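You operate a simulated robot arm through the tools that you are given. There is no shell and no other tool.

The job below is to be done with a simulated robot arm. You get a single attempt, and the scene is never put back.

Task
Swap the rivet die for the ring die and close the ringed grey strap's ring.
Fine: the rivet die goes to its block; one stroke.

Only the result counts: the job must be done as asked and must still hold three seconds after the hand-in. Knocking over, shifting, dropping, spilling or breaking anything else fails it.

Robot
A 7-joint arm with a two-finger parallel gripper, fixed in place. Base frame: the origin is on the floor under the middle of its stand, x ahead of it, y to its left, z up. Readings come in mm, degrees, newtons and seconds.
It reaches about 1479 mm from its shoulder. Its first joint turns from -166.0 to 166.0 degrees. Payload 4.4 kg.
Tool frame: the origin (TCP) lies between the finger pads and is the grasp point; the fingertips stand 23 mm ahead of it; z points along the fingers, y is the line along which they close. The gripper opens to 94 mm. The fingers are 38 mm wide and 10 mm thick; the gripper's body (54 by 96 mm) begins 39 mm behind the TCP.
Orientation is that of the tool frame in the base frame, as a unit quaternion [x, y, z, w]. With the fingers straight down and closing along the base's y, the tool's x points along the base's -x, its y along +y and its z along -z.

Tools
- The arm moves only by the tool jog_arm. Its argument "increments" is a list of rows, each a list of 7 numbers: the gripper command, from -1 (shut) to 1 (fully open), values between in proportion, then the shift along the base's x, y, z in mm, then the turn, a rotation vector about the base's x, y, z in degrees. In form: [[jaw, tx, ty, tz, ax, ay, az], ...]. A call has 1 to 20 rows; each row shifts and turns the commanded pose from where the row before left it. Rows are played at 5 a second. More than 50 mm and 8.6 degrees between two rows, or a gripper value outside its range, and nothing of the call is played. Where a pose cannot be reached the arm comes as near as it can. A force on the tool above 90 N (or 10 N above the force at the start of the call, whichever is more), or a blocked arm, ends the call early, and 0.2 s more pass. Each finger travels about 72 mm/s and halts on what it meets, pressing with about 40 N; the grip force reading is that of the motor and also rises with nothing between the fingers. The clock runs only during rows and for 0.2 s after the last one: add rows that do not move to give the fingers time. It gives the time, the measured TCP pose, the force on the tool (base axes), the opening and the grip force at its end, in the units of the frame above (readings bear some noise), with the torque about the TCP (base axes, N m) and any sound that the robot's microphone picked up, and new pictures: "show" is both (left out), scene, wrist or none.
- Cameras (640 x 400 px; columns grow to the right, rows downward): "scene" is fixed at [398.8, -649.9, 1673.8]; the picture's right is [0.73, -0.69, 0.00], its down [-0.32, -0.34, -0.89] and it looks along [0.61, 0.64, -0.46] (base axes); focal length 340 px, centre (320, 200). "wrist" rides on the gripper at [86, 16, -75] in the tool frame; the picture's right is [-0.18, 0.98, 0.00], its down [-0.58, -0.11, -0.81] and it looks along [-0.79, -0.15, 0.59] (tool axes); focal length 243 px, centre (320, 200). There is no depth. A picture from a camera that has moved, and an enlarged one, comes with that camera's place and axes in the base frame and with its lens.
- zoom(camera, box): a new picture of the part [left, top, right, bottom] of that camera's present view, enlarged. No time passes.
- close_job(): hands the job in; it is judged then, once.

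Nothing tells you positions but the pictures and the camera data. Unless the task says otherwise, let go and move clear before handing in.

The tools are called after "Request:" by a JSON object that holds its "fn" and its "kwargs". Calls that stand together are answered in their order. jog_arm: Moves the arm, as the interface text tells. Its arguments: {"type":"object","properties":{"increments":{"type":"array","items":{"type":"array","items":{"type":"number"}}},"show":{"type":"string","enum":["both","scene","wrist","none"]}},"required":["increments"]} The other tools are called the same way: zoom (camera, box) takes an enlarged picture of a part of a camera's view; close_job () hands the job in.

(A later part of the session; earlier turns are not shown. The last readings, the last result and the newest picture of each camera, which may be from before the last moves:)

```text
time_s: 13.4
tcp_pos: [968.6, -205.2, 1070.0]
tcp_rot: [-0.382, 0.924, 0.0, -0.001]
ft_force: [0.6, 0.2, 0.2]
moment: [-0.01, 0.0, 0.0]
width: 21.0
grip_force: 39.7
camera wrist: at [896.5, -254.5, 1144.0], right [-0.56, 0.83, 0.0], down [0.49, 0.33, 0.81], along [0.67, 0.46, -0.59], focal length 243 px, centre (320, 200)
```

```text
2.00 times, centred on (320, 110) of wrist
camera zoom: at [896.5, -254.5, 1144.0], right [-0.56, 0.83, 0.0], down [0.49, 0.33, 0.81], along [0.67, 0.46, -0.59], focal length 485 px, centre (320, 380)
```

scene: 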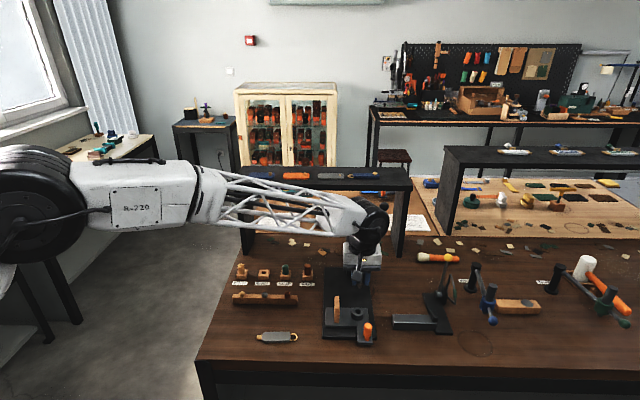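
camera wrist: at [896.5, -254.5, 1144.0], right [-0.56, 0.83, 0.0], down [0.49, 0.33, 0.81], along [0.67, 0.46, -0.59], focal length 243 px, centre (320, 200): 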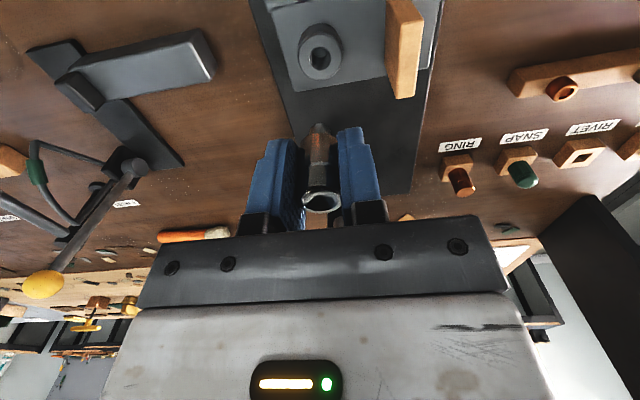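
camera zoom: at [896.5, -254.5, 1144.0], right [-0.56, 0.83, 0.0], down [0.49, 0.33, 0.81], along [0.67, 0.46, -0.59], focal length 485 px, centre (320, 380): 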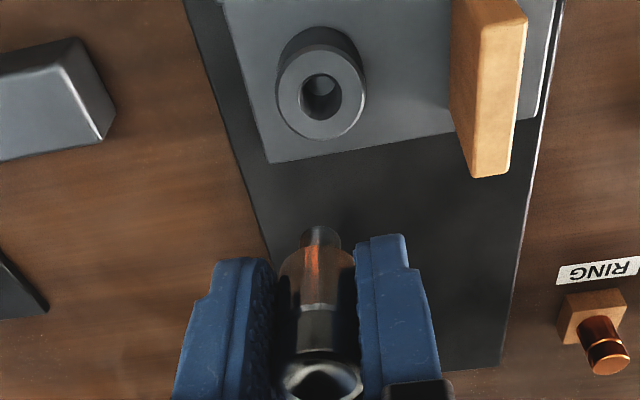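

The die has a narrower round spigot that fits the round bore; orientation won't matter. I'll zoom to measure its spigot, and the blocks.

Request:
{"fn": "zoom", "kwargs": {"camera": "wrist", "box": [280, 110, 360, 220]}}

Request:
{"fn": "zoom", "kwargs": {"camera": "wrist", "box": [430, 100, 640, 220]}}

Request:
{"fn": "zoom", "kwargs": {"camera": "wrist", "box": [280, 10, 380, 90]}}

```text
3.64 times, centred on (320, 165) of wrist
camera zoom: at [896.5, -254.5, 1144.0], right [-0.56, 0.83, 0.0], down [0.49, 0.33, 0.81], along [0.67, 0.46, -0.59], focal length 882 px, centre (320, 327)
```

zoom: 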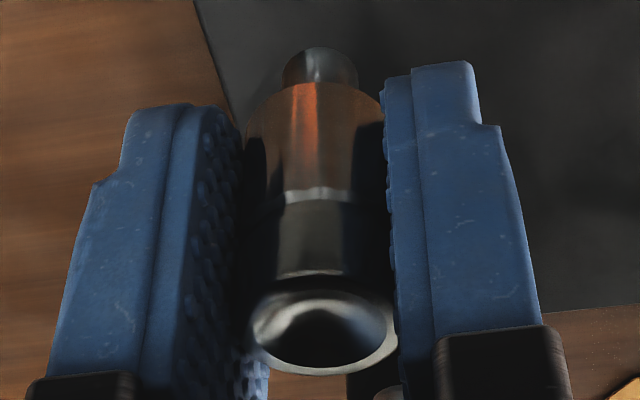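

```text
3.05 times, centred on (535, 160) of wrist
camera zoom: at [896.5, -254.5, 1144.0], right [-0.56, 0.83, 0.0], down [0.49, 0.33, 0.81], along [0.67, 0.46, -0.59], focal length 739 px, centre (-335, 322)
```

zoom: 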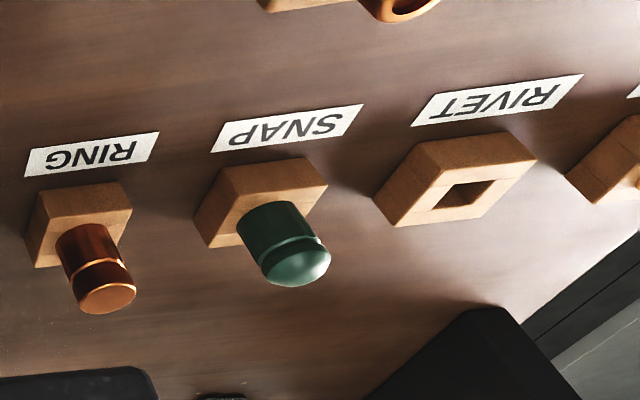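

```text
5.00 times, centred on (330, 50) of wrist
camera zoom: at [896.5, -254.5, 1144.0], right [-0.56, 0.83, 0.0], down [0.49, 0.33, 0.81], along [0.67, 0.46, -0.59], focal length 1213 px, centre (270, 950)
```

zoom: 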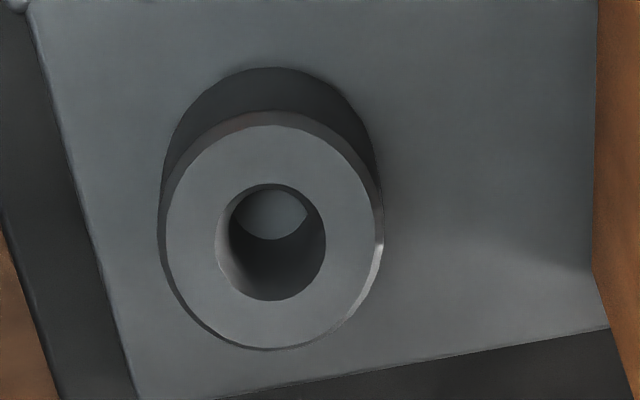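

The spigot is about 12 mm in a roughly 17 mm bore, so tolerance is comfortable. The RIVET block hole triangulates to ≈(887, 144, 918). I move there high, left first and then back.

Request:
{"fn": "jog_arm", "kwargs": {"increments": [[-1, -30.9, 30.9, 0, 0, 0, 0], [-1, -30.9, 30.9, 0, 0, 0, 0], [-1, -30.9, 30.9, 0, 0, 0, 0], [-1, -30.9, 30.9, 0, 0, 0, 0], [-1, -30.9, 30.9, 0, 0, 0, 0], [-1, -30.9, 30.9, 0, 0, 0, 0], [-1, -30.9, 30.9, 0, 0, 0, 0], [-1, 26.7, 26.7, 0, 0, 0, 0], [-1, 26.7, 26.7, 0, 0, 0, 0], [-1, 26.7, 26.7, 0, 0, 0, 0], [-1, 26.7, 26.7, 0, 0, 0, 0], [-1, 26.7, 26.7, 0, 0, 0, 0], [-1, 0, 0, 0, 0, 0, 0]]}}

Request:
{"fn": "zoom", "kwargs": {"camera": "wrist", "box": [240, 0, 400, 100]}}

```text
time_s: 16.2
tcp_pos: [881.4, 146.1, 1069.8]
tcp_rot: [-0.383, 0.924, 0.0, 0.0]
ft_force: [0.2, 0.2, -0.4]
moment: [-0.02, -0.01, 0.01]
width: 20.9
grip_force: 39.9
camera wrist: at [810.1, 96.2, 1145.5], right [-0.56, 0.83, 0.0], down [0.49, 0.33, 0.81], along [0.67, 0.46, -0.59], focal length 243 px, centre (320, 200)
```

scene: 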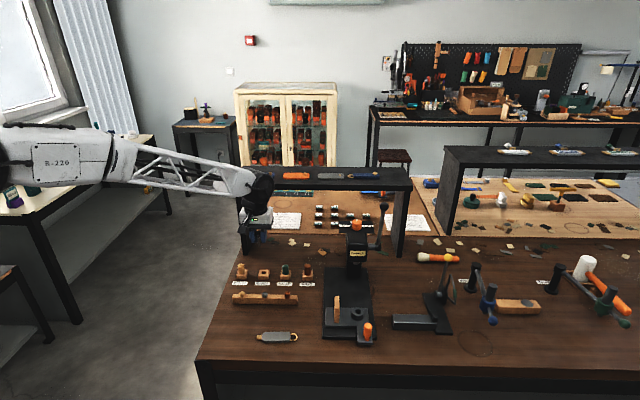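
wrist: 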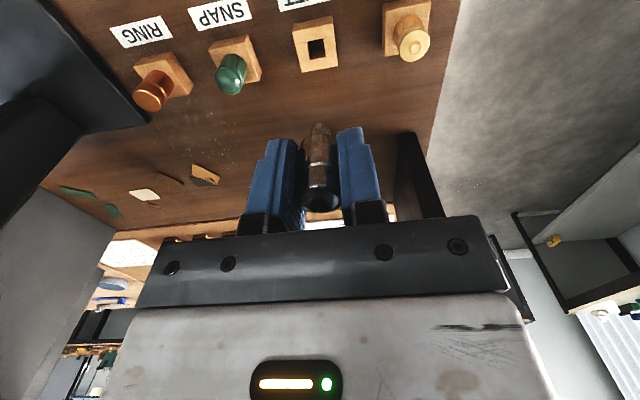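

```text
4.00 times, centred on (320, 50) of wrist
camera zoom: at [810.1, 96.2, 1145.5], right [-0.56, 0.83, 0.0], down [0.49, 0.33, 0.81], along [0.67, 0.46, -0.59], focal length 970 px, centre (320, 800)
```

zoom: 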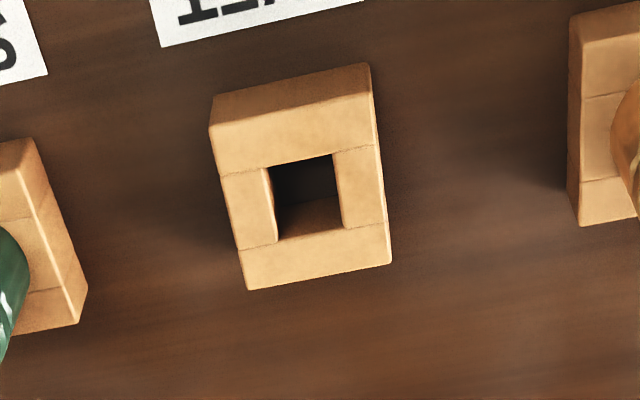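

I re-read the pose with a still row before computing the final hole alignment.

Request:
{"fn": "jog_arm", "kwargs": {"increments": [[-1, 0, 0, 0, 0, 0, 0], [-1, 0, 0, 0, 0, 0, 0]], "show": "wrist"}}

Request:
{"fn": "zoom", "kwargs": {"camera": "wrist", "box": [240, 0, 400, 100]}}

```text
time_s: 16.8
tcp_pos: [882.4, 145.5, 1070.7]
tcp_rot: [-0.383, 0.924, -0.001, 0.0]
ft_force: [0.0, 0.4, -0.6]
moment: [-0.02, 0.01, 0.02]
width: 21.0
grip_force: 39.7
camera wrist: at [809.9, 95.7, 1145.3], right [-0.56, 0.83, 0.0], down [0.49, 0.33, 0.81], along [0.67, 0.46, -0.59], focal length 243 px, centre (320, 200)
```

wrist: 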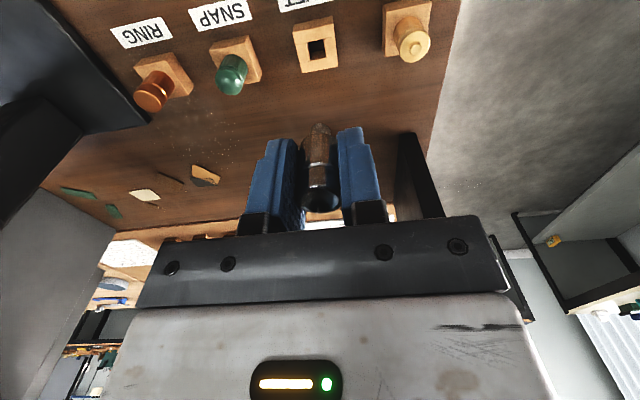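

```text
4.00 times, centred on (320, 50) of wrist
camera zoom: at [809.9, 95.7, 1145.3], right [-0.56, 0.83, 0.0], down [0.49, 0.33, 0.81], along [0.67, 0.46, -0.59], focal length 970 px, centre (320, 800)
```

zoom: 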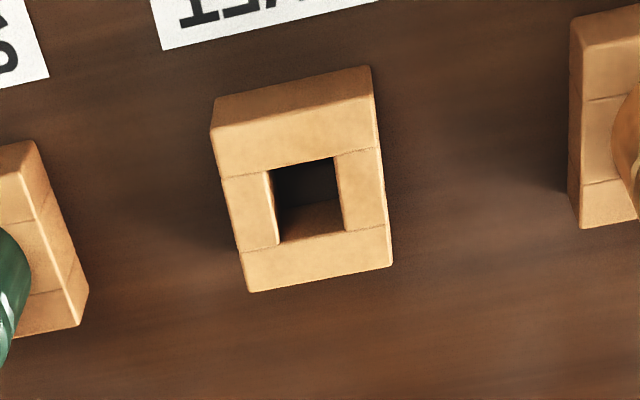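

Pose is steady at (882, 145.5, 1070.5). The square hole is ~14 mm against the 12 mm spigot, so I need ~1 mm alignment; I shift and descend partway for a second view.

Request:
{"fn": "jog_arm", "kwargs": {"increments": [[-1, 3.0, -1.3, -22, 0, 0, 0], [-1, 0, 0, -22, 0, 0, 0], [-1, 0, 0, -21, 0, 0, 0], [-1, 0, 0, 0, 0, 0, 0], [-1, 0, 0, 0, 0, 0, 0]]}}

Request:
{"fn": "zoom", "kwargs": {"camera": "wrist", "box": [240, 30, 400, 130]}}

Request:
{"fn": "zoom", "kwargs": {"camera": "wrist", "box": [270, 100, 370, 220]}}

Request:
{"fn": "zoom", "kwargs": {"camera": "scene", "box": [230, 240, 310, 300]}}

```text
time_s: 18.0
tcp_pos: [888.5, 144.4, 1006.6]
tcp_rot: [-0.382, 0.924, 0.0, 0.0]
ft_force: [0.7, 0.3, -0.1]
moment: [-0.03, 0.02, -0.01]
width: 21.1
grip_force: 39.4
camera wrist: at [816.0, 94.6, 1080.6], right [-0.56, 0.83, 0.0], down [0.49, 0.33, 0.81], along [0.67, 0.46, -0.59], focal length 243 px, centre (320, 200)
```

scene: 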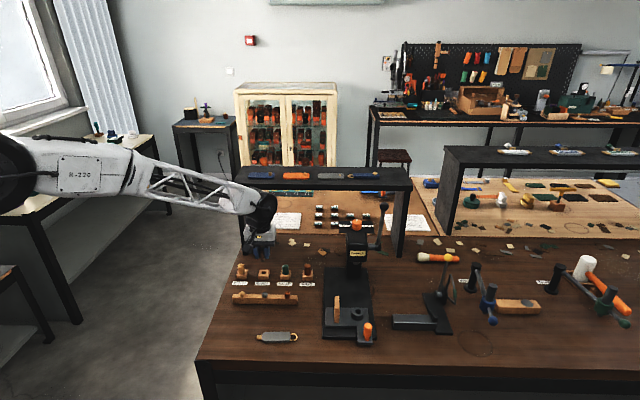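
wrist: 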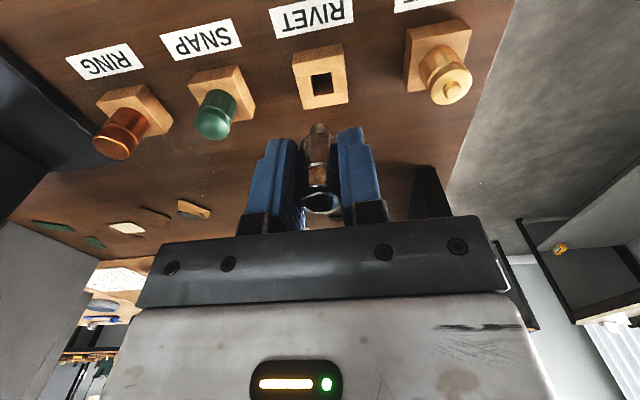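

```text
4.00 times, centred on (320, 80) of wrist
camera zoom: at [816.0, 94.6, 1080.6], right [-0.56, 0.83, 0.0], down [0.49, 0.33, 0.81], along [0.67, 0.46, -0.59], focal length 970 px, centre (320, 680)
```

zoom: 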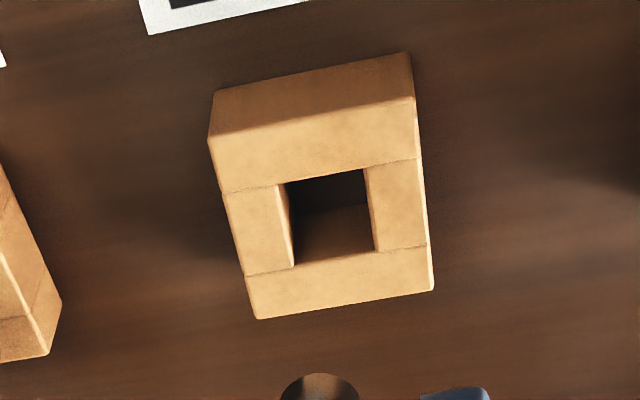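

```text
3.33 times, centred on (320, 160) of wrist
camera zoom: at [816.0, 94.6, 1080.6], right [-0.56, 0.83, 0.0], down [0.49, 0.33, 0.81], along [0.67, 0.46, -0.59], focal length 809 px, centre (320, 333)
```

zoom: 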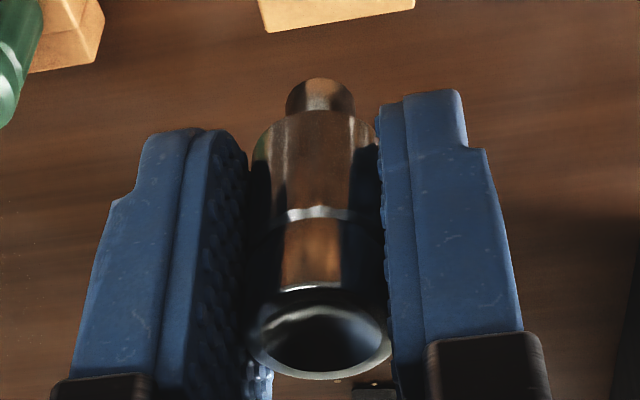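

```text
6.67 times, centred on (270, 270) of scene
camera zoom: at [398.8, -649.9, 1673.8], right [0.73, -0.69, 0.0], down [-0.32, -0.34, -0.89], along [0.61, 0.64, -0.46], focal length 2269 px, centre (653, -267)
```

zoom: 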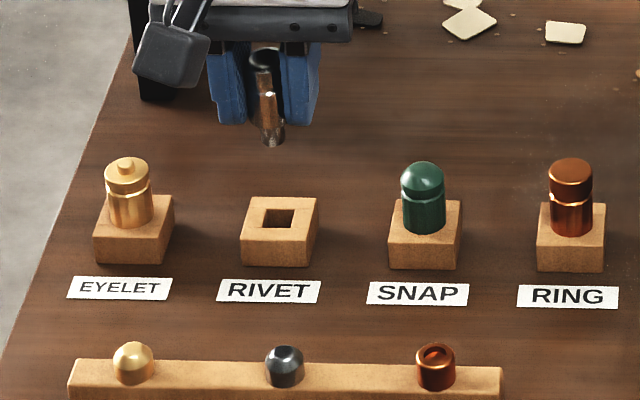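

Two-view triangulation puts the hole at (888.8, 146.5, 914.5), matching the scene camera to under 1 mm. I'll zoom tightly on the spigot tip to get the die's offset from the tool axis.

Request:
{"fn": "zoom", "kwargs": {"camera": "scene", "box": [250, 244, 282, 264]}}

Request:
{"fn": "zoom", "kwargs": {"camera": "wrist", "box": [296, 110, 344, 140]}}

Request:
{"fn": "zoom", "kwargs": {"camera": "wrist", "box": [290, 180, 350, 225]}}

```text
16.00 times, centred on (266, 254) of scene
camera zoom: at [398.8, -649.9, 1673.8], right [0.73, -0.69, 0.0], down [-0.32, -0.34, -0.89], along [0.61, 0.64, -0.46], focal length 5445 px, centre (1184, -664)
```

zoom: 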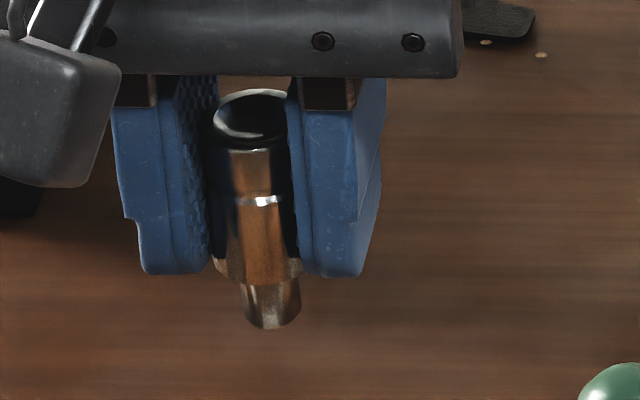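

```text
13.33 times, centred on (320, 125) of wrist
camera zoom: at [816.0, 94.6, 1080.6], right [-0.56, 0.83, 0.0], down [0.49, 0.33, 0.81], along [0.67, 0.46, -0.59], focal length 3235 px, centre (320, 1200)
```

zoom: 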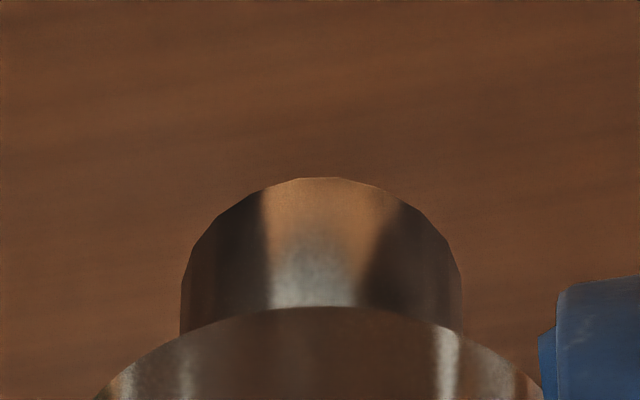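

```text
8.89 times, centred on (320, 202) of wrist
camera zoom: at [816.0, 94.6, 1080.6], right [-0.56, 0.83, 0.0], down [0.49, 0.33, 0.81], along [0.67, 0.46, -0.59], focal length 2157 px, centre (320, 178)
```

zoom: 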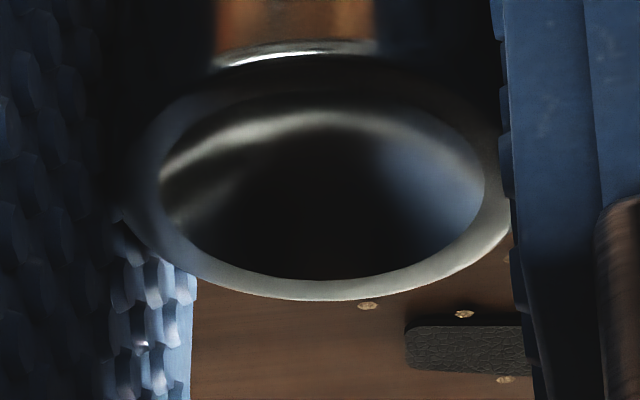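

Parallax makes the exact die offset ambiguous, so I'll bring the spigot tip to a few mm above the hole where both cameras show the alignment directly.

Request:
{"fn": "jog_arm", "kwargs": {"increments": [[-1, -1.7, 0.7, -15, 0, 0, 0], [-1, 0, 0, -15, 0, 0, 0], [-1, 0, 0, -12, 0, 0, 0], [-1, 0, 0, 0, 0, 0, 0], [-1, 0, 0, 0, 0, 0, 0]], "show": "wrist"}}

Request:
{"fn": "zoom", "kwargs": {"camera": "wrist", "box": [280, 80, 360, 130]}}

Request:
{"fn": "zoom", "kwargs": {"camera": "scene", "box": [248, 254, 280, 284]}}

```text
time_s: 19.2
tcp_pos: [886.4, 144.1, 961.6]
tcp_rot: [-0.382, 0.924, 0.0, 0.0]
ft_force: [1.0, -0.1, -0.5]
moment: [-0.02, 0.02, 0.0]
width: 21.0
grip_force: 39.7
camera wrist: at [813.8, 96.1, 1036.3], right [-0.56, 0.83, 0.0], down [0.49, 0.33, 0.81], along [0.67, 0.46, -0.59], focal length 243 px, centre (320, 200)
```

wrist: 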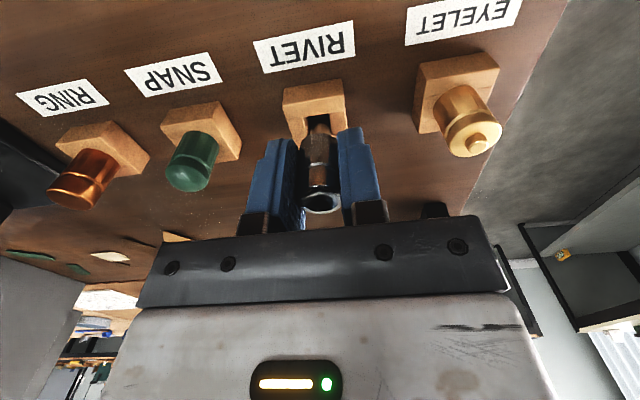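

```text
8.00 times, centred on (320, 105) of wrist
camera zoom: at [813.8, 96.1, 1036.3], right [-0.56, 0.83, 0.0], down [0.49, 0.33, 0.81], along [0.67, 0.46, -0.59], focal length 1941 px, centre (320, 960)
```

zoom: 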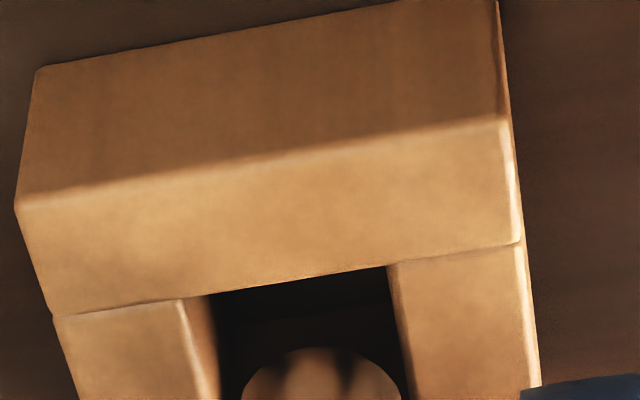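

```text
13.33 times, centred on (264, 269) of scene
camera zoom: at [398.8, -649.9, 1673.8], right [0.73, -0.69, 0.0], down [-0.32, -0.34, -0.89], along [0.61, 0.64, -0.46], focal length 4538 px, centre (1067, -720)
```

zoom: 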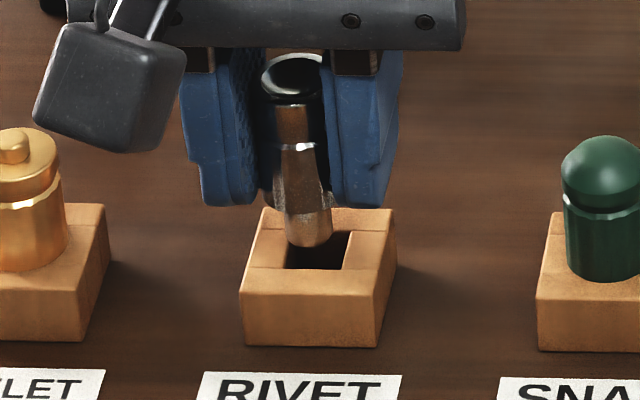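

Both views show the spigot a little left of the hole centre as seen in the scene camera; I'll shift about 1.5 mm and drop 2.5 mm more, then recheck right at the hole.

Request:
{"fn": "jog_arm", "kwargs": {"increments": [[-1, 0.7, -1.4, 0, 0, 0, 0], [-1, 0, 0, -2.5, 0, 0, 0], [-1, 0, 0, 0, 0, 0, 0], [-1, 0, 0, 0, 0, 0, 0]], "show": "wrist"}}

Request:
{"fn": "zoom", "kwargs": {"camera": "wrist", "box": [280, 85, 360, 145]}}

Request:
{"fn": "zoom", "kwargs": {"camera": "scene", "box": [252, 260, 276, 280]}}

```text
time_s: 20.2
tcp_pos: [886.8, 144.1, 959.2]
tcp_rot: [-0.382, 0.924, -0.001, 0.0]
ft_force: [0.5, 0.1, 0.0]
moment: [0.02, -0.01, 0.0]
width: 20.8
grip_force: 39.7
camera wrist: at [815.0, 94.6, 1033.5], right [-0.56, 0.83, 0.0], down [0.49, 0.33, 0.81], along [0.67, 0.46, -0.59], focal length 243 px, centre (320, 200)
```

wrist: 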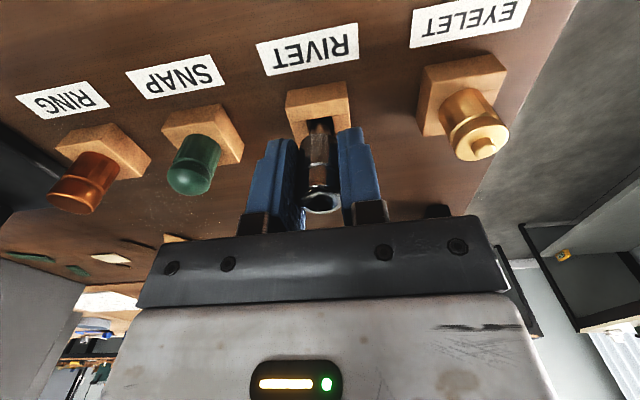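

```text
6.67 times, centred on (320, 115) of wrist
camera zoom: at [815.0, 94.6, 1033.5], right [-0.56, 0.83, 0.0], down [0.49, 0.33, 0.81], along [0.67, 0.46, -0.59], focal length 1618 px, centre (320, 767)
```

zoom: 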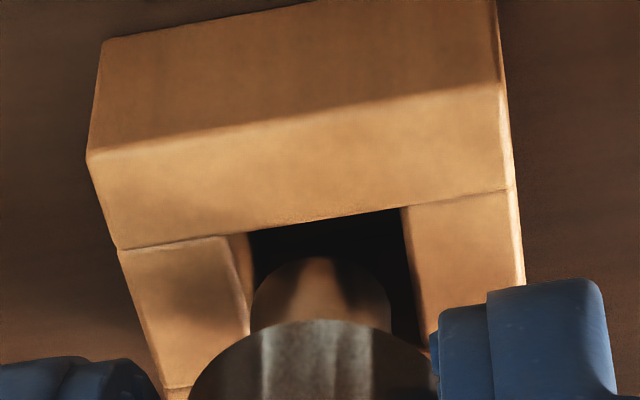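

```text
16.00 times, centred on (264, 270) of scene
camera zoom: at [398.8, -649.9, 1673.8], right [0.73, -0.69, 0.0], down [-0.32, -0.34, -0.89], along [0.61, 0.64, -0.46], focal length 5445 px, centre (1216, -920)
```

zoom: 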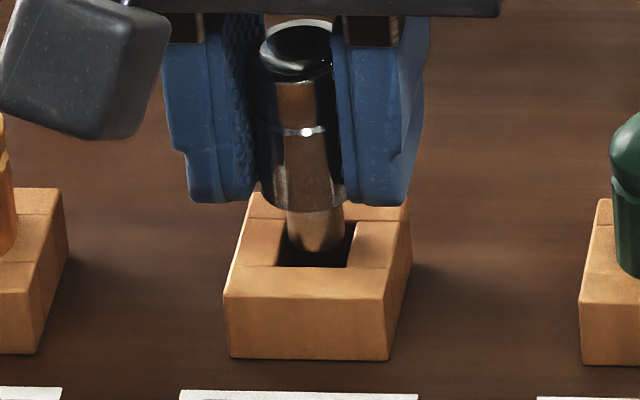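

Very close now. I'll take finer zooms of both views to settle the remaining sub-mm offset.

Request:
{"fn": "zoom", "kwargs": {"camera": "scene", "box": [258, 265, 274, 275]}}

Request:
{"fn": "zoom", "kwargs": {"camera": "wrist", "box": [300, 105, 340, 130]}}

```text
16.00 times, centred on (266, 270) of scene
camera zoom: at [398.8, -649.9, 1673.8], right [0.73, -0.69, 0.0], down [-0.32, -0.34, -0.89], along [0.61, 0.64, -0.46], focal length 5445 px, centre (1184, -920)
```

zoom: 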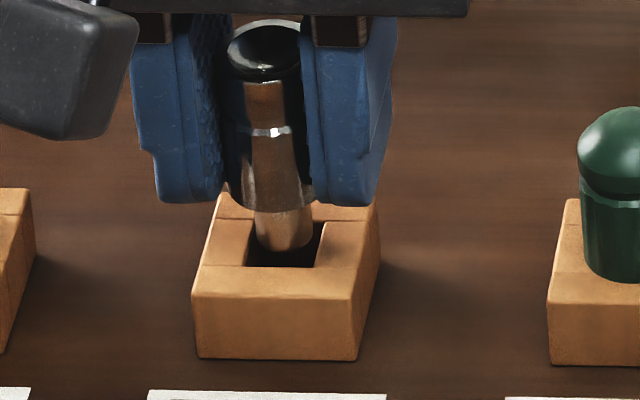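

```text
16.00 times, centred on (320, 118) of wrist
camera zoom: at [815.0, 94.6, 1033.5], right [-0.56, 0.83, 0.0], down [0.49, 0.33, 0.81], along [0.67, 0.46, -0.59], focal length 3882 px, centre (320, 1520)
```

zoom: 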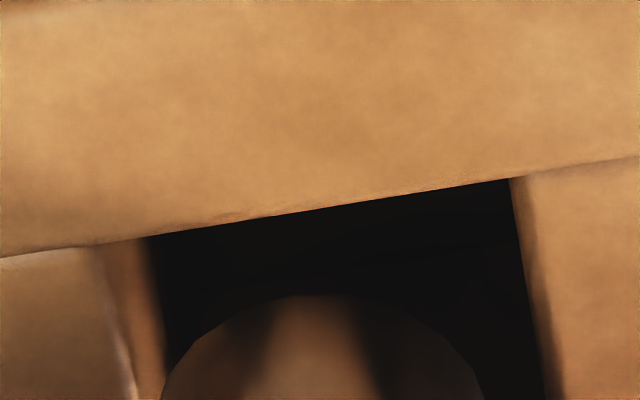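

Lateral offset is now within about ±0.6 mm with ~1.3 mm slack each side. I'll descend in small steps and watch the force.

Request:
{"fn": "jog_arm", "kwargs": {"increments": [[-1, -0.3, -0.2, -1.5, 0, 0, 0], [-1, 0, 0, -1.5, 0, 0, 0], [-1, 0, 0, -1.5, 0, 0, 0], [-1, 0, 0, 0, 0, 0, 0]], "show": "wrist"}}

Request:
{"fn": "zoom", "kwargs": {"camera": "scene", "box": [258, 265, 274, 275]}}

Request:
{"fn": "zoom", "kwargs": {"camera": "wrist", "box": [280, 90, 360, 140]}}

```text
time_s: 21.2
tcp_pos: [886.6, 144.0, 955.0]
tcp_rot: [-0.382, 0.924, 0.0, 0.0]
ft_force: [0.5, -0.6, -0.4]
moment: [-0.05, 0.01, -0.02]
width: 20.7
grip_force: 40.1
camera wrist: at [814.3, 95.0, 1028.8], right [-0.56, 0.83, 0.0], down [0.49, 0.33, 0.81], along [0.67, 0.46, -0.59], focal length 243 px, centre (320, 200)
```

wrist: 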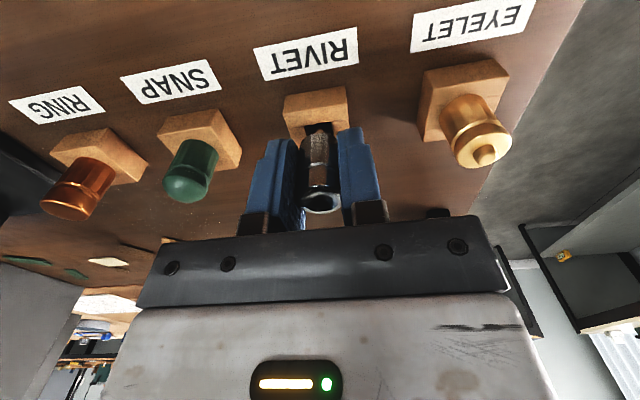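

```text
16.00 times, centred on (266, 270) of scene
camera zoom: at [398.8, -649.9, 1673.8], right [0.73, -0.69, 0.0], down [-0.32, -0.34, -0.89], along [0.61, 0.64, -0.46], focal length 5445 px, centre (1184, -920)
```

zoom: 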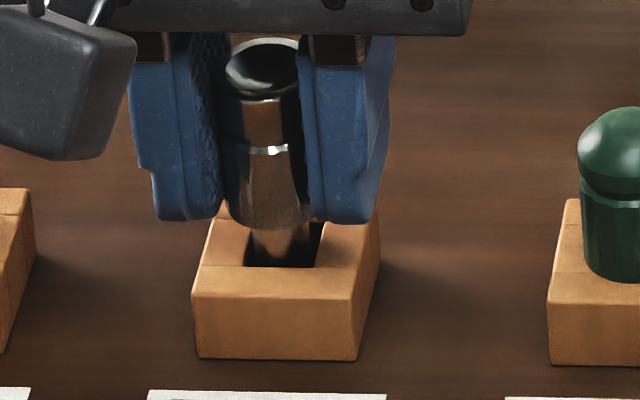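

```text
8.00 times, centred on (320, 115) of wrist
camera zoom: at [814.3, 95.0, 1028.8], right [-0.56, 0.83, 0.0], down [0.49, 0.33, 0.81], along [0.67, 0.46, -0.59], focal length 1941 px, centre (320, 880)
```

zoom: 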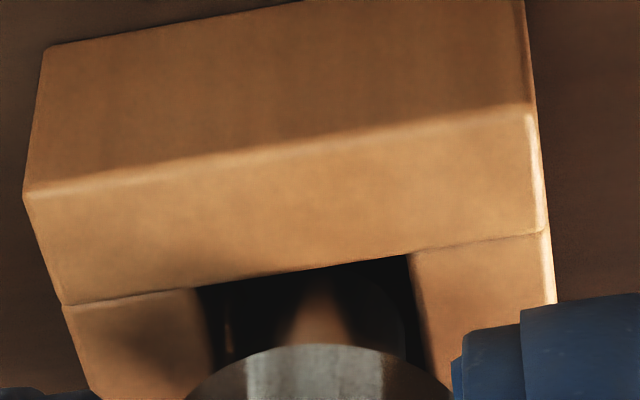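

The spigot tip has entered the hole with no contact force. Continue down.

Request:
{"fn": "jog_arm", "kwargs": {"increments": [[-1, 0, 0, -2, 0, 0, 0], [-1, 0, 0, -2, 0, 0, 0], [-1, 0, 0, -2, 0, 0, 0], [-1, 0, 0, -2, 0, 0, 0], [-1, 0, 0, 0, 0, 0, 0]], "show": "wrist"}}

Request:
{"fn": "zoom", "kwargs": {"camera": "scene", "box": [252, 260, 276, 280]}}

```text
time_s: 22.4
tcp_pos: [886.4, 142.9, 946.4]
tcp_rot: [-0.383, 0.924, 0.0, 0.0]
ft_force: [-0.3, 0.0, 0.5]
moment: [0.0, -0.03, 0.0]
width: 20.9
grip_force: 40.7
camera wrist: at [814.5, 94.8, 1020.8], right [-0.56, 0.83, 0.0], down [0.49, 0.33, 0.81], along [0.67, 0.46, -0.59], focal length 243 px, centre (320, 200)
```

wrist: 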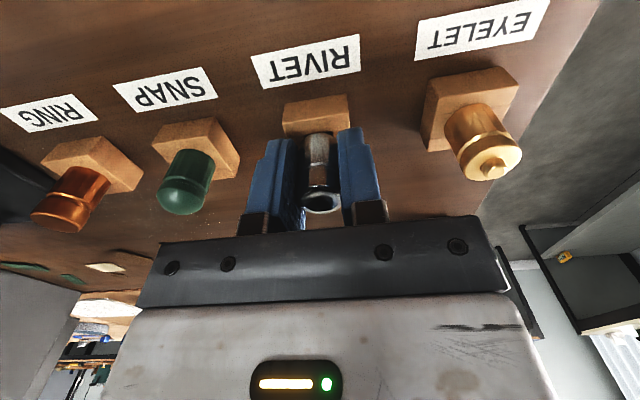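

```text
16.00 times, centred on (264, 270) of scene
camera zoom: at [398.8, -649.9, 1673.8], right [0.73, -0.69, 0.0], down [-0.32, -0.34, -0.89], along [0.61, 0.64, -0.46], focal length 5445 px, centre (1216, -920)
```

zoom: 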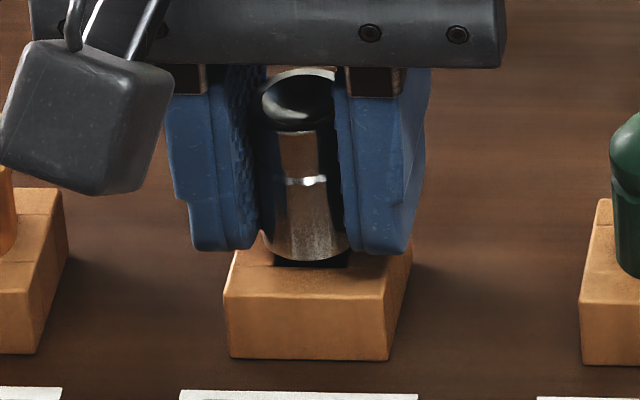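

Nearly seated; about 3–4 mm remain. I descend in small steps to light contact.

Request:
{"fn": "jog_arm", "kwargs": {"increments": [[-1, 0, 0, -1.5, 0, 0, 0], [-1, 0, 0, -1, 0, 0, 0], [-1, 0, 0, -0.7, 0, 0, 0], [-1, 0, 0, 0, 0, 0, 0]], "show": "wrist"}}

Request:
{"fn": "zoom", "kwargs": {"camera": "scene", "box": [252, 260, 276, 280]}}

```text
time_s: 23.4
tcp_pos: [885.9, 144.6, 943.9]
tcp_rot: [-0.383, 0.924, 0.001, 0.0]
ft_force: [-0.1, 0.9, 0.3]
moment: [0.0, -0.02, -0.01]
width: 20.6
grip_force: 39.6
camera wrist: at [813.9, 94.9, 1017.7], right [-0.56, 0.83, 0.0], down [0.49, 0.33, 0.81], along [0.67, 0.46, -0.59], focal length 243 px, centre (320, 200)
```

wrist: 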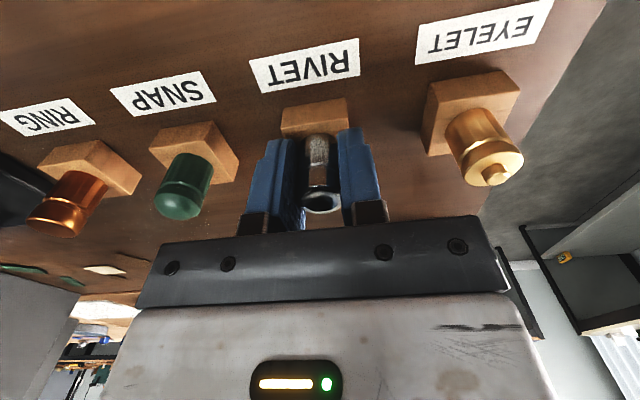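

```text
16.00 times, centred on (264, 270) of scene
camera zoom: at [398.8, -649.9, 1673.8], right [0.73, -0.69, 0.0], down [-0.32, -0.34, -0.89], along [0.61, 0.64, -0.46], focal length 5445 px, centre (1216, -920)
```

zoom: 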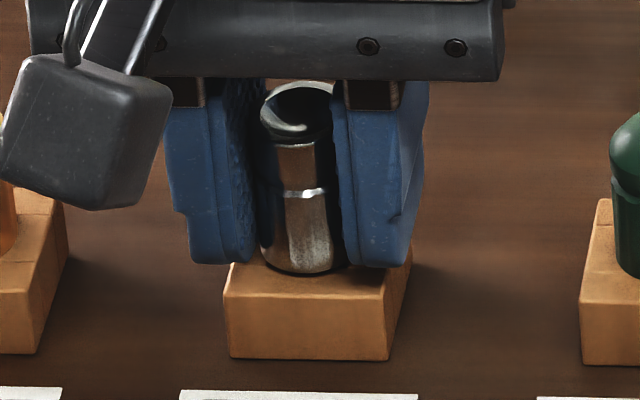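

Almost touching; a couple more half-millimetre steps.

Request:
{"fn": "jog_arm", "kwargs": {"increments": [[-1, 0, 0, -0.5, 0, 0, 0], [-1, 0, 0, -0.5, 0, 0, 0], [-1, 0, 0, 0, 0, 0, 0]], "show": "none"}}

Request:
{"fn": "zoom", "kwargs": {"camera": "scene", "box": [252, 260, 276, 280]}}

```text
time_s: 24.2
tcp_pos: [887.2, 144.8, 943.2]
tcp_rot: [-0.383, 0.924, 0.0, 0.0]
ft_force: [0.0, -0.8, -0.5]
moment: [0.0, 0.01, 0.01]
width: 20.9
grip_force: 39.9
```

```text
16.00 times, centred on (264, 270) of scene
camera zoom: at [398.8, -649.9, 1673.8], right [0.73, -0.69, 0.0], down [-0.32, -0.34, -0.89], along [0.61, 0.64, -0.46], focal length 5445 px, centre (1216, -920)
```

zoom: 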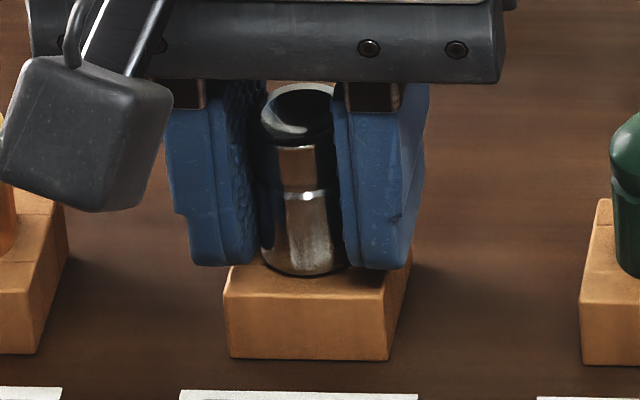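

Request:
{"fn": "jog_arm", "kwargs": {"increments": [[-1, 0, 0, -0.5, 0, 0, 0], [-1, 0, 0, -0.5, 0, 0, 0], [-1, 0, 0, 0, 0, 0, 0]], "show": "none"}}

Request:
{"fn": "zoom", "kwargs": {"camera": "scene", "box": [252, 260, 276, 280]}}

```text
time_s: 25.0
tcp_pos: [885.6, 143.1, 941.7]
tcp_rot: [-0.383, 0.924, 0.0, 0.0]
ft_force: [2.0, 2.1, 2.9]
moment: [0.05, -0.01, 0.0]
width: 21.1
grip_force: 40.0
```

```text
16.00 times, centred on (264, 270) of scene
camera zoom: at [398.8, -649.9, 1673.8], right [0.73, -0.69, 0.0], down [-0.32, -0.34, -0.89], along [0.61, 0.64, -0.46], focal length 5445 px, centre (1216, -920)
```

zoom: 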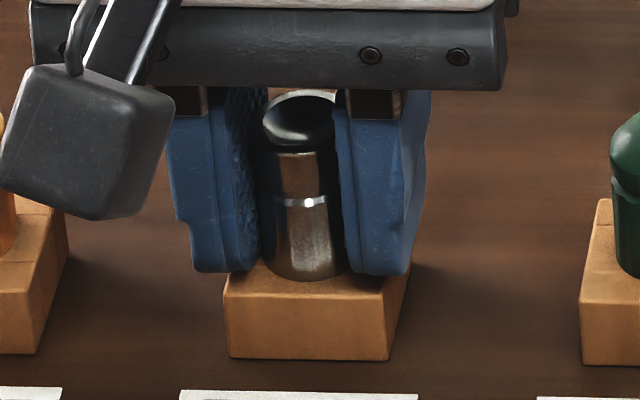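

Contact felt (≈3 N up): the rivet die is seated in its block. I release and rise.

Request:
{"fn": "jog_arm", "kwargs": {"increments": [[-0.3, 0, 0, 0, 0, 0, 0], [0.0, 0, 0, 0, 0, 0, 0], [0.0, 0, 0, 0, 0, 0, 0], [0.0, 0, 0, 10, 0, 0, 0], [0.0, 0, 0, 20, 0, 0, 0], [0.0, 0, 0, 30, 0, 0, 0], [0.0, 0, 0, 30, 0, 0, 0], [0.0, 0, 0, 0, 0, 0, 0]]}}

Request:
{"fn": "zoom", "kwargs": {"camera": "scene", "box": [230, 255, 320, 310]}}

Request:
{"fn": "zoom", "kwargs": {"camera": "wrist", "box": [100, 0, 420, 160]}}

```text
time_s: 26.8
tcp_pos: [886.2, 145.4, 1028.3]
tcp_rot: [-0.382, 0.924, 0.001, 0.0]
ft_force: [0.4, -0.5, -0.4]
moment: [0.01, 0.02, -0.02]
width: 47.2
grip_force: 0.0
camera wrist: at [814.1, 95.5, 1103.6], right [-0.56, 0.83, 0.0], down [0.49, 0.33, 0.81], along [0.67, 0.46, -0.59], focal length 243 px, centre (320, 200)
```

scene: 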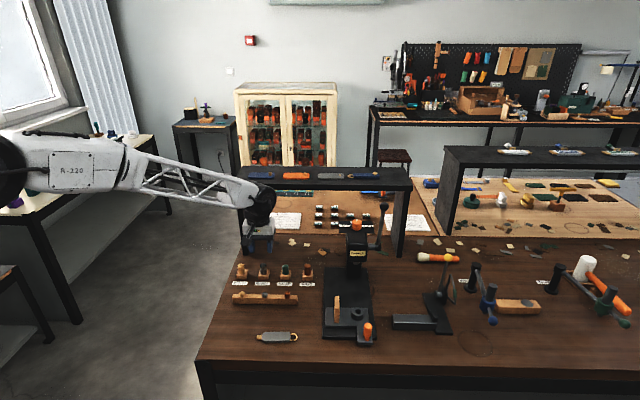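
wrist: 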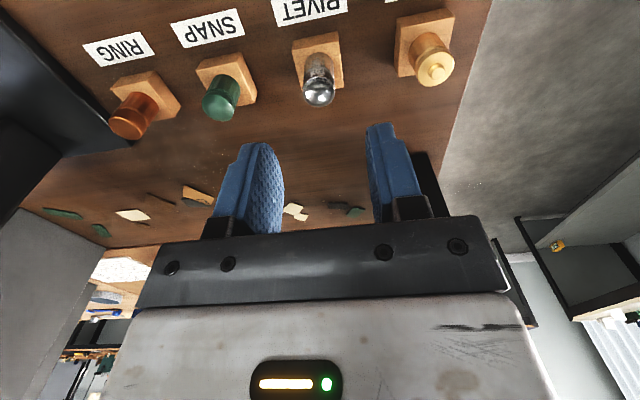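

```text
7.11 times, centred on (275, 282) of scene
camera zoom: at [398.8, -649.9, 1673.8], right [0.73, -0.69, 0.0], down [-0.32, -0.34, -0.89], along [0.61, 0.64, -0.46], focal length 2420 px, centre (640, -387)
```

zoom: 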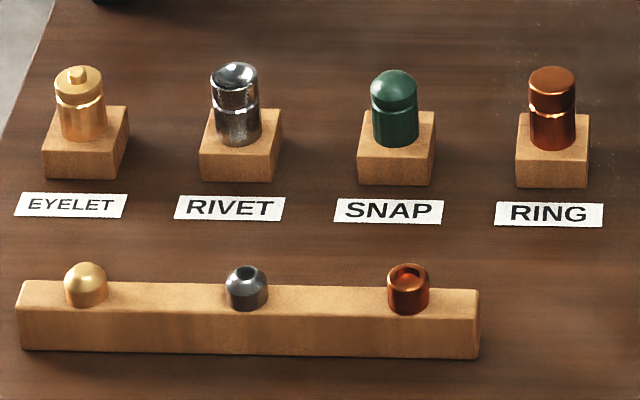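

```text
2.00 times, centred on (260, 80) of wrist
camera zoom: at [814.1, 95.5, 1103.6], right [-0.56, 0.83, 0.0], down [0.49, 0.33, 0.81], along [0.67, 0.46, -0.59], focal length 485 px, centre (440, 440)
```

zoom: 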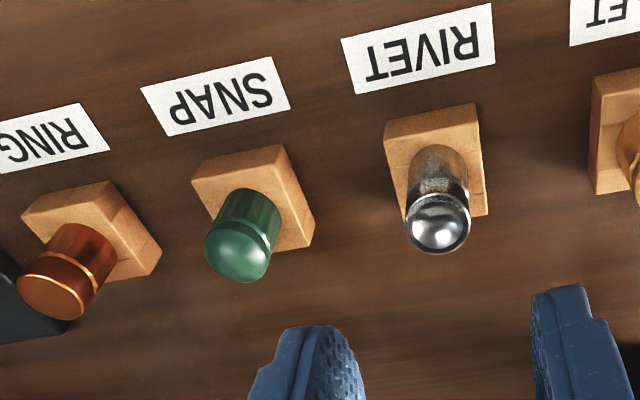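

Rivet die is in its block. The ring die's top is at ≈(992, 39, 948) by both cameras. I move above it.

Request:
{"fn": "jog_arm", "kwargs": {"increments": [[0.0, 26.4, -26.5, 0, 0, 0, 0], [0.0, 26.4, -26.5, 0, 0, 0, 0], [0.0, 26.4, -26.5, 0, 0, 0, 0], [0.0, 26.4, -26.5, 0, 0, 0, 0], [0.0, 0, 0, 0, 0, 0, 0], [0.0, 0, 0, 0, 0, 0, 0]], "show": "wrist"}}

Request:
{"fn": "zoom", "kwargs": {"camera": "wrist", "box": [270, 30, 370, 120]}}

```text
time_s: 28.2
tcp_pos: [991.0, 36.3, 1031.4]
tcp_rot: [-0.383, 0.924, 0.0, 0.0]
ft_force: [0.5, -0.1, 0.0]
moment: [-0.03, 0.01, 0.02]
width: 47.0
grip_force: 0.0
camera wrist: at [919.3, -12.5, 1104.9], right [-0.56, 0.83, 0.0], down [0.49, 0.33, 0.81], along [0.67, 0.46, -0.59], focal length 243 px, centre (320, 200)
```

wrist: 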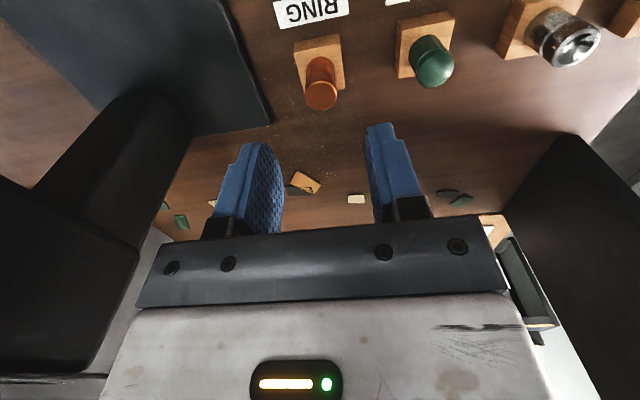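

```text
4.44 times, centred on (320, 75) of wrist
camera zoom: at [919.3, -12.5, 1104.9], right [-0.56, 0.83, 0.0], down [0.49, 0.33, 0.81], along [0.67, 0.46, -0.59], focal length 1078 px, centre (320, 756)
```

zoom: 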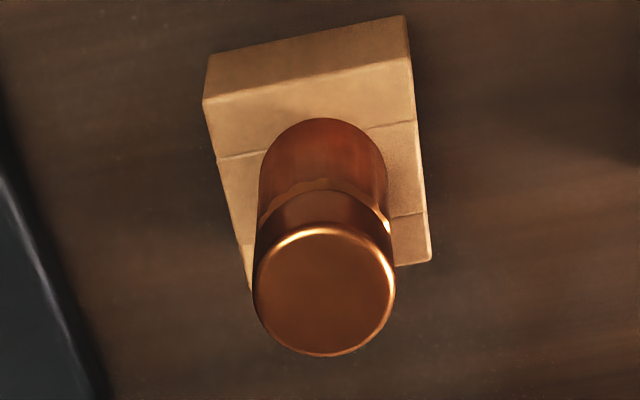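

The ring die is about 4 mm further along than my tool axis. I correct for that and descend partway for confirmation.

Request:
{"fn": "jog_arm", "kwargs": {"increments": [[0.0, 3.0, 2.8, 0, 0, 0, 0], [0.0, 0, 0, -20, 0, 0, 0], [0.0, 0, 0, -20, 0, 0, 0], [0.0, 0, 0, 0, 0, 0, 0], [0.0, 0, 0, 0, 0, 0, 0]], "show": "wrist"}}

Request:
{"fn": "zoom", "kwargs": {"camera": "wrist", "box": [270, 80, 370, 170]}}

Request:
{"fn": "zoom", "kwargs": {"camera": "scene", "box": [290, 250, 325, 285]}}

```text
time_s: 29.4
tcp_pos: [995.6, 40.3, 991.7]
tcp_rot: [-0.382, 0.924, 0.0, 0.0]
ft_force: [-0.8, 0.3, -0.3]
moment: [-0.02, -0.02, -0.01]
width: 47.0
grip_force: 0.1
camera wrist: at [924.0, -9.2, 1065.6], right [-0.56, 0.83, 0.0], down [0.49, 0.33, 0.81], along [0.67, 0.46, -0.59], focal length 243 px, centre (320, 200)
```

wrist: 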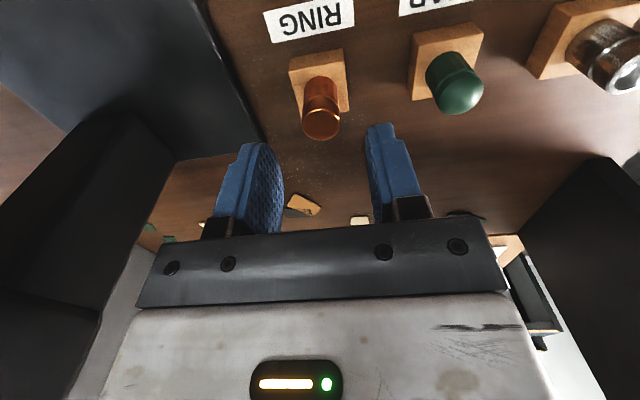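

```text
4.44 times, centred on (320, 125) of wrist
camera zoom: at [924.0, -9.2, 1065.6], right [-0.56, 0.83, 0.0], down [0.49, 0.33, 0.81], along [0.67, 0.46, -0.59], focal length 1078 px, centre (320, 533)
```

zoom: 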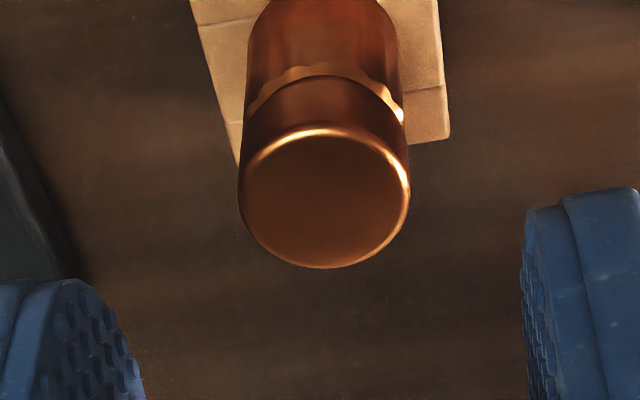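

```text
11.43 times, centred on (308, 268) of scene
camera zoom: at [398.8, -649.9, 1673.8], right [0.73, -0.69, 0.0], down [-0.32, -0.34, -0.89], along [0.61, 0.64, -0.46], focal length 3890 px, centre (463, -571)
```

zoom: 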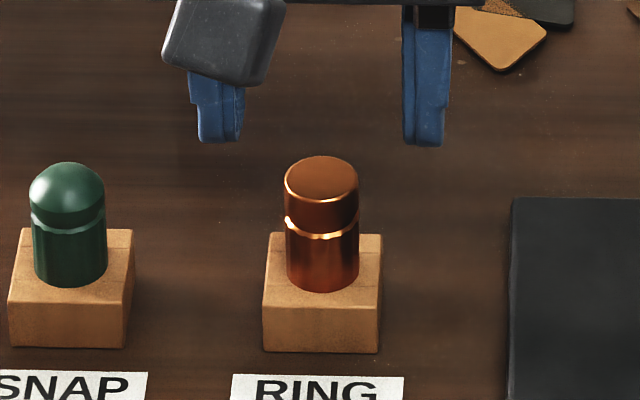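

Ring die top triangulates to (993.2, 39.0, 951.7), diameter ~22 mm. I correct ~2 mm back and descend to grip height.

Request:
{"fn": "jog_arm", "kwargs": {"increments": [[0.0, -1.8, -0.6, -15, 0, 0, 0], [0.0, 0, 0, -15, 0, 0, 0], [0.0, 0, 0, -12, 0, 0, 0], [0.0, 0, 0, -5, 0, 0, 0], [0.0, 0, 0, 0, 0, 0, 0], [0.0, 0, 0, 0, 0, 0, 0]], "show": "wrist"}}

Request:
{"fn": "zoom", "kwargs": {"camera": "wrist", "box": [260, 110, 380, 210]}}

Request:
{"fn": "zoom", "kwargs": {"camera": "scene", "box": [290, 255, 325, 290]}}

```text
time_s: 30.8
tcp_pos: [995.3, 39.1, 944.1]
tcp_rot: [-0.383, 0.924, 0.0, 0.0]
ft_force: [-0.3, -0.8, 0.0]
moment: [-0.01, -0.02, 0.01]
width: 46.7
grip_force: 0.0
camera wrist: at [922.1, -10.6, 1018.5], right [-0.56, 0.83, 0.0], down [0.49, 0.33, 0.81], along [0.67, 0.46, -0.59], focal length 243 px, centre (320, 200)
```

wrist: 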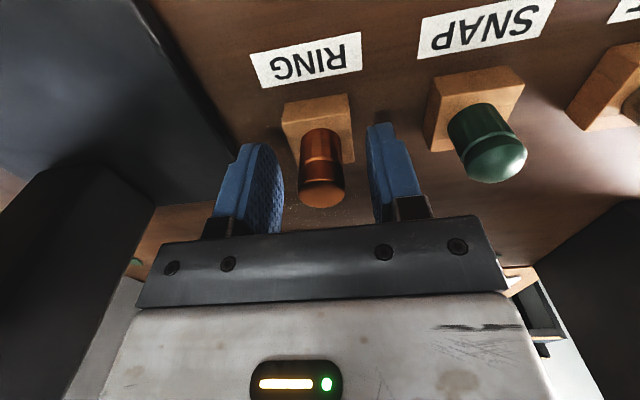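

```text
4.00 times, centred on (320, 160) of wrist
camera zoom: at [922.1, -10.6, 1018.5], right [-0.56, 0.83, 0.0], down [0.49, 0.33, 0.81], along [0.67, 0.46, -0.59], focal length 970 px, centre (320, 360)
```

zoom: 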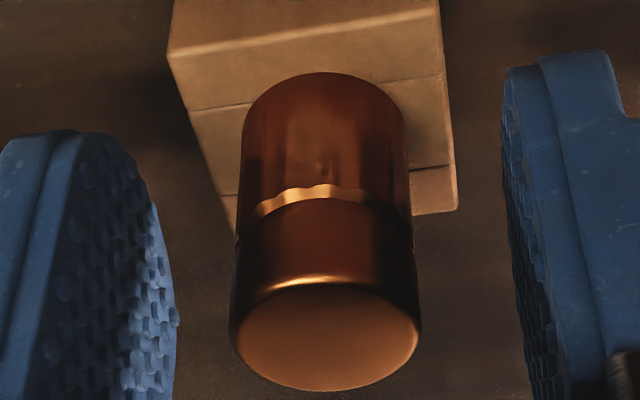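

```text
11.43 times, centred on (308, 272) of scene
camera zoom: at [398.8, -649.9, 1673.8], right [0.73, -0.69, 0.0], down [-0.32, -0.34, -0.89], along [0.61, 0.64, -0.46], focal length 3890 px, centre (463, -629)
```

zoom: 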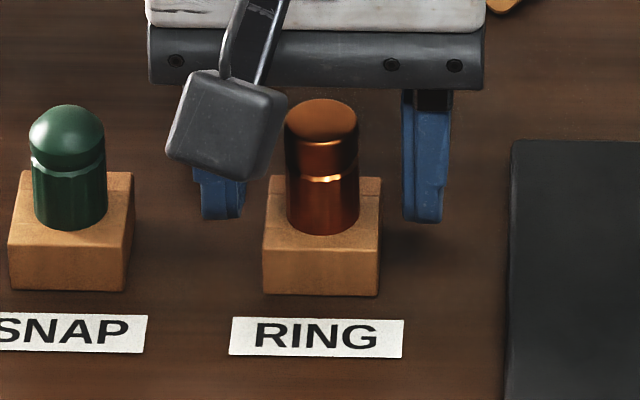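

The ring die is centred between the fingers. Small nudge and grip.

Request:
{"fn": "jog_arm", "kwargs": {"increments": [[0.0, -0.4, 0.5, 0, 0, 0, 0], [0.0, 0, 0, 0, 0, 0, 0], [-1, 0, 0, 0, 0, 0, 0], [-1, 0, 0, 0, 0, 0, 0], [-1, 0, 0, 0, 0, 0, 0], [-1, 0, 0, 0, 0, 0, 0]], "show": "wrist"}}

Request:
{"fn": "zoom", "kwargs": {"camera": "wrist", "box": [260, 110, 380, 220]}}

```text
time_s: 32.2
tcp_pos: [993.7, 40.7, 944.0]
tcp_rot: [-0.383, 0.924, 0.001, -0.001]
ft_force: [-0.7, 0.2, 0.0]
moment: [-0.02, 0.04, -0.02]
width: 21.1
grip_force: 40.1
camera wrist: at [921.5, -9.6, 1018.3], right [-0.56, 0.83, 0.0], down [0.49, 0.33, 0.81], along [0.67, 0.46, -0.59], focal length 243 px, centre (320, 200)
```

wrist: 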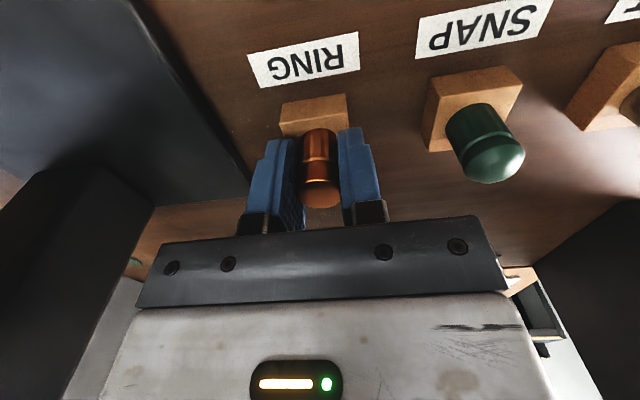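

```text
3.64 times, centred on (320, 165) of wrist
camera zoom: at [921.5, -9.6, 1018.3], right [-0.56, 0.83, 0.0], down [0.49, 0.33, 0.81], along [0.67, 0.46, -0.59], focal length 882 px, centre (320, 327)
```

zoom: 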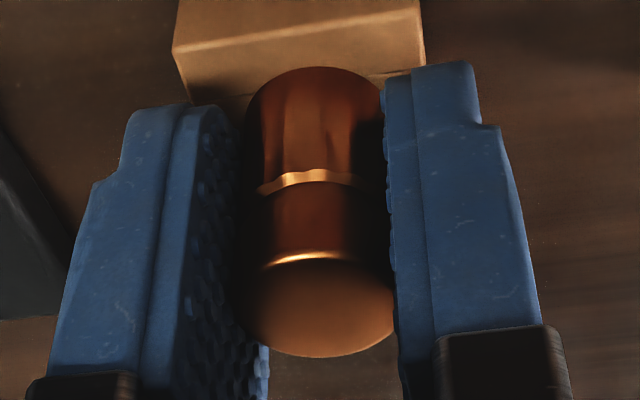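

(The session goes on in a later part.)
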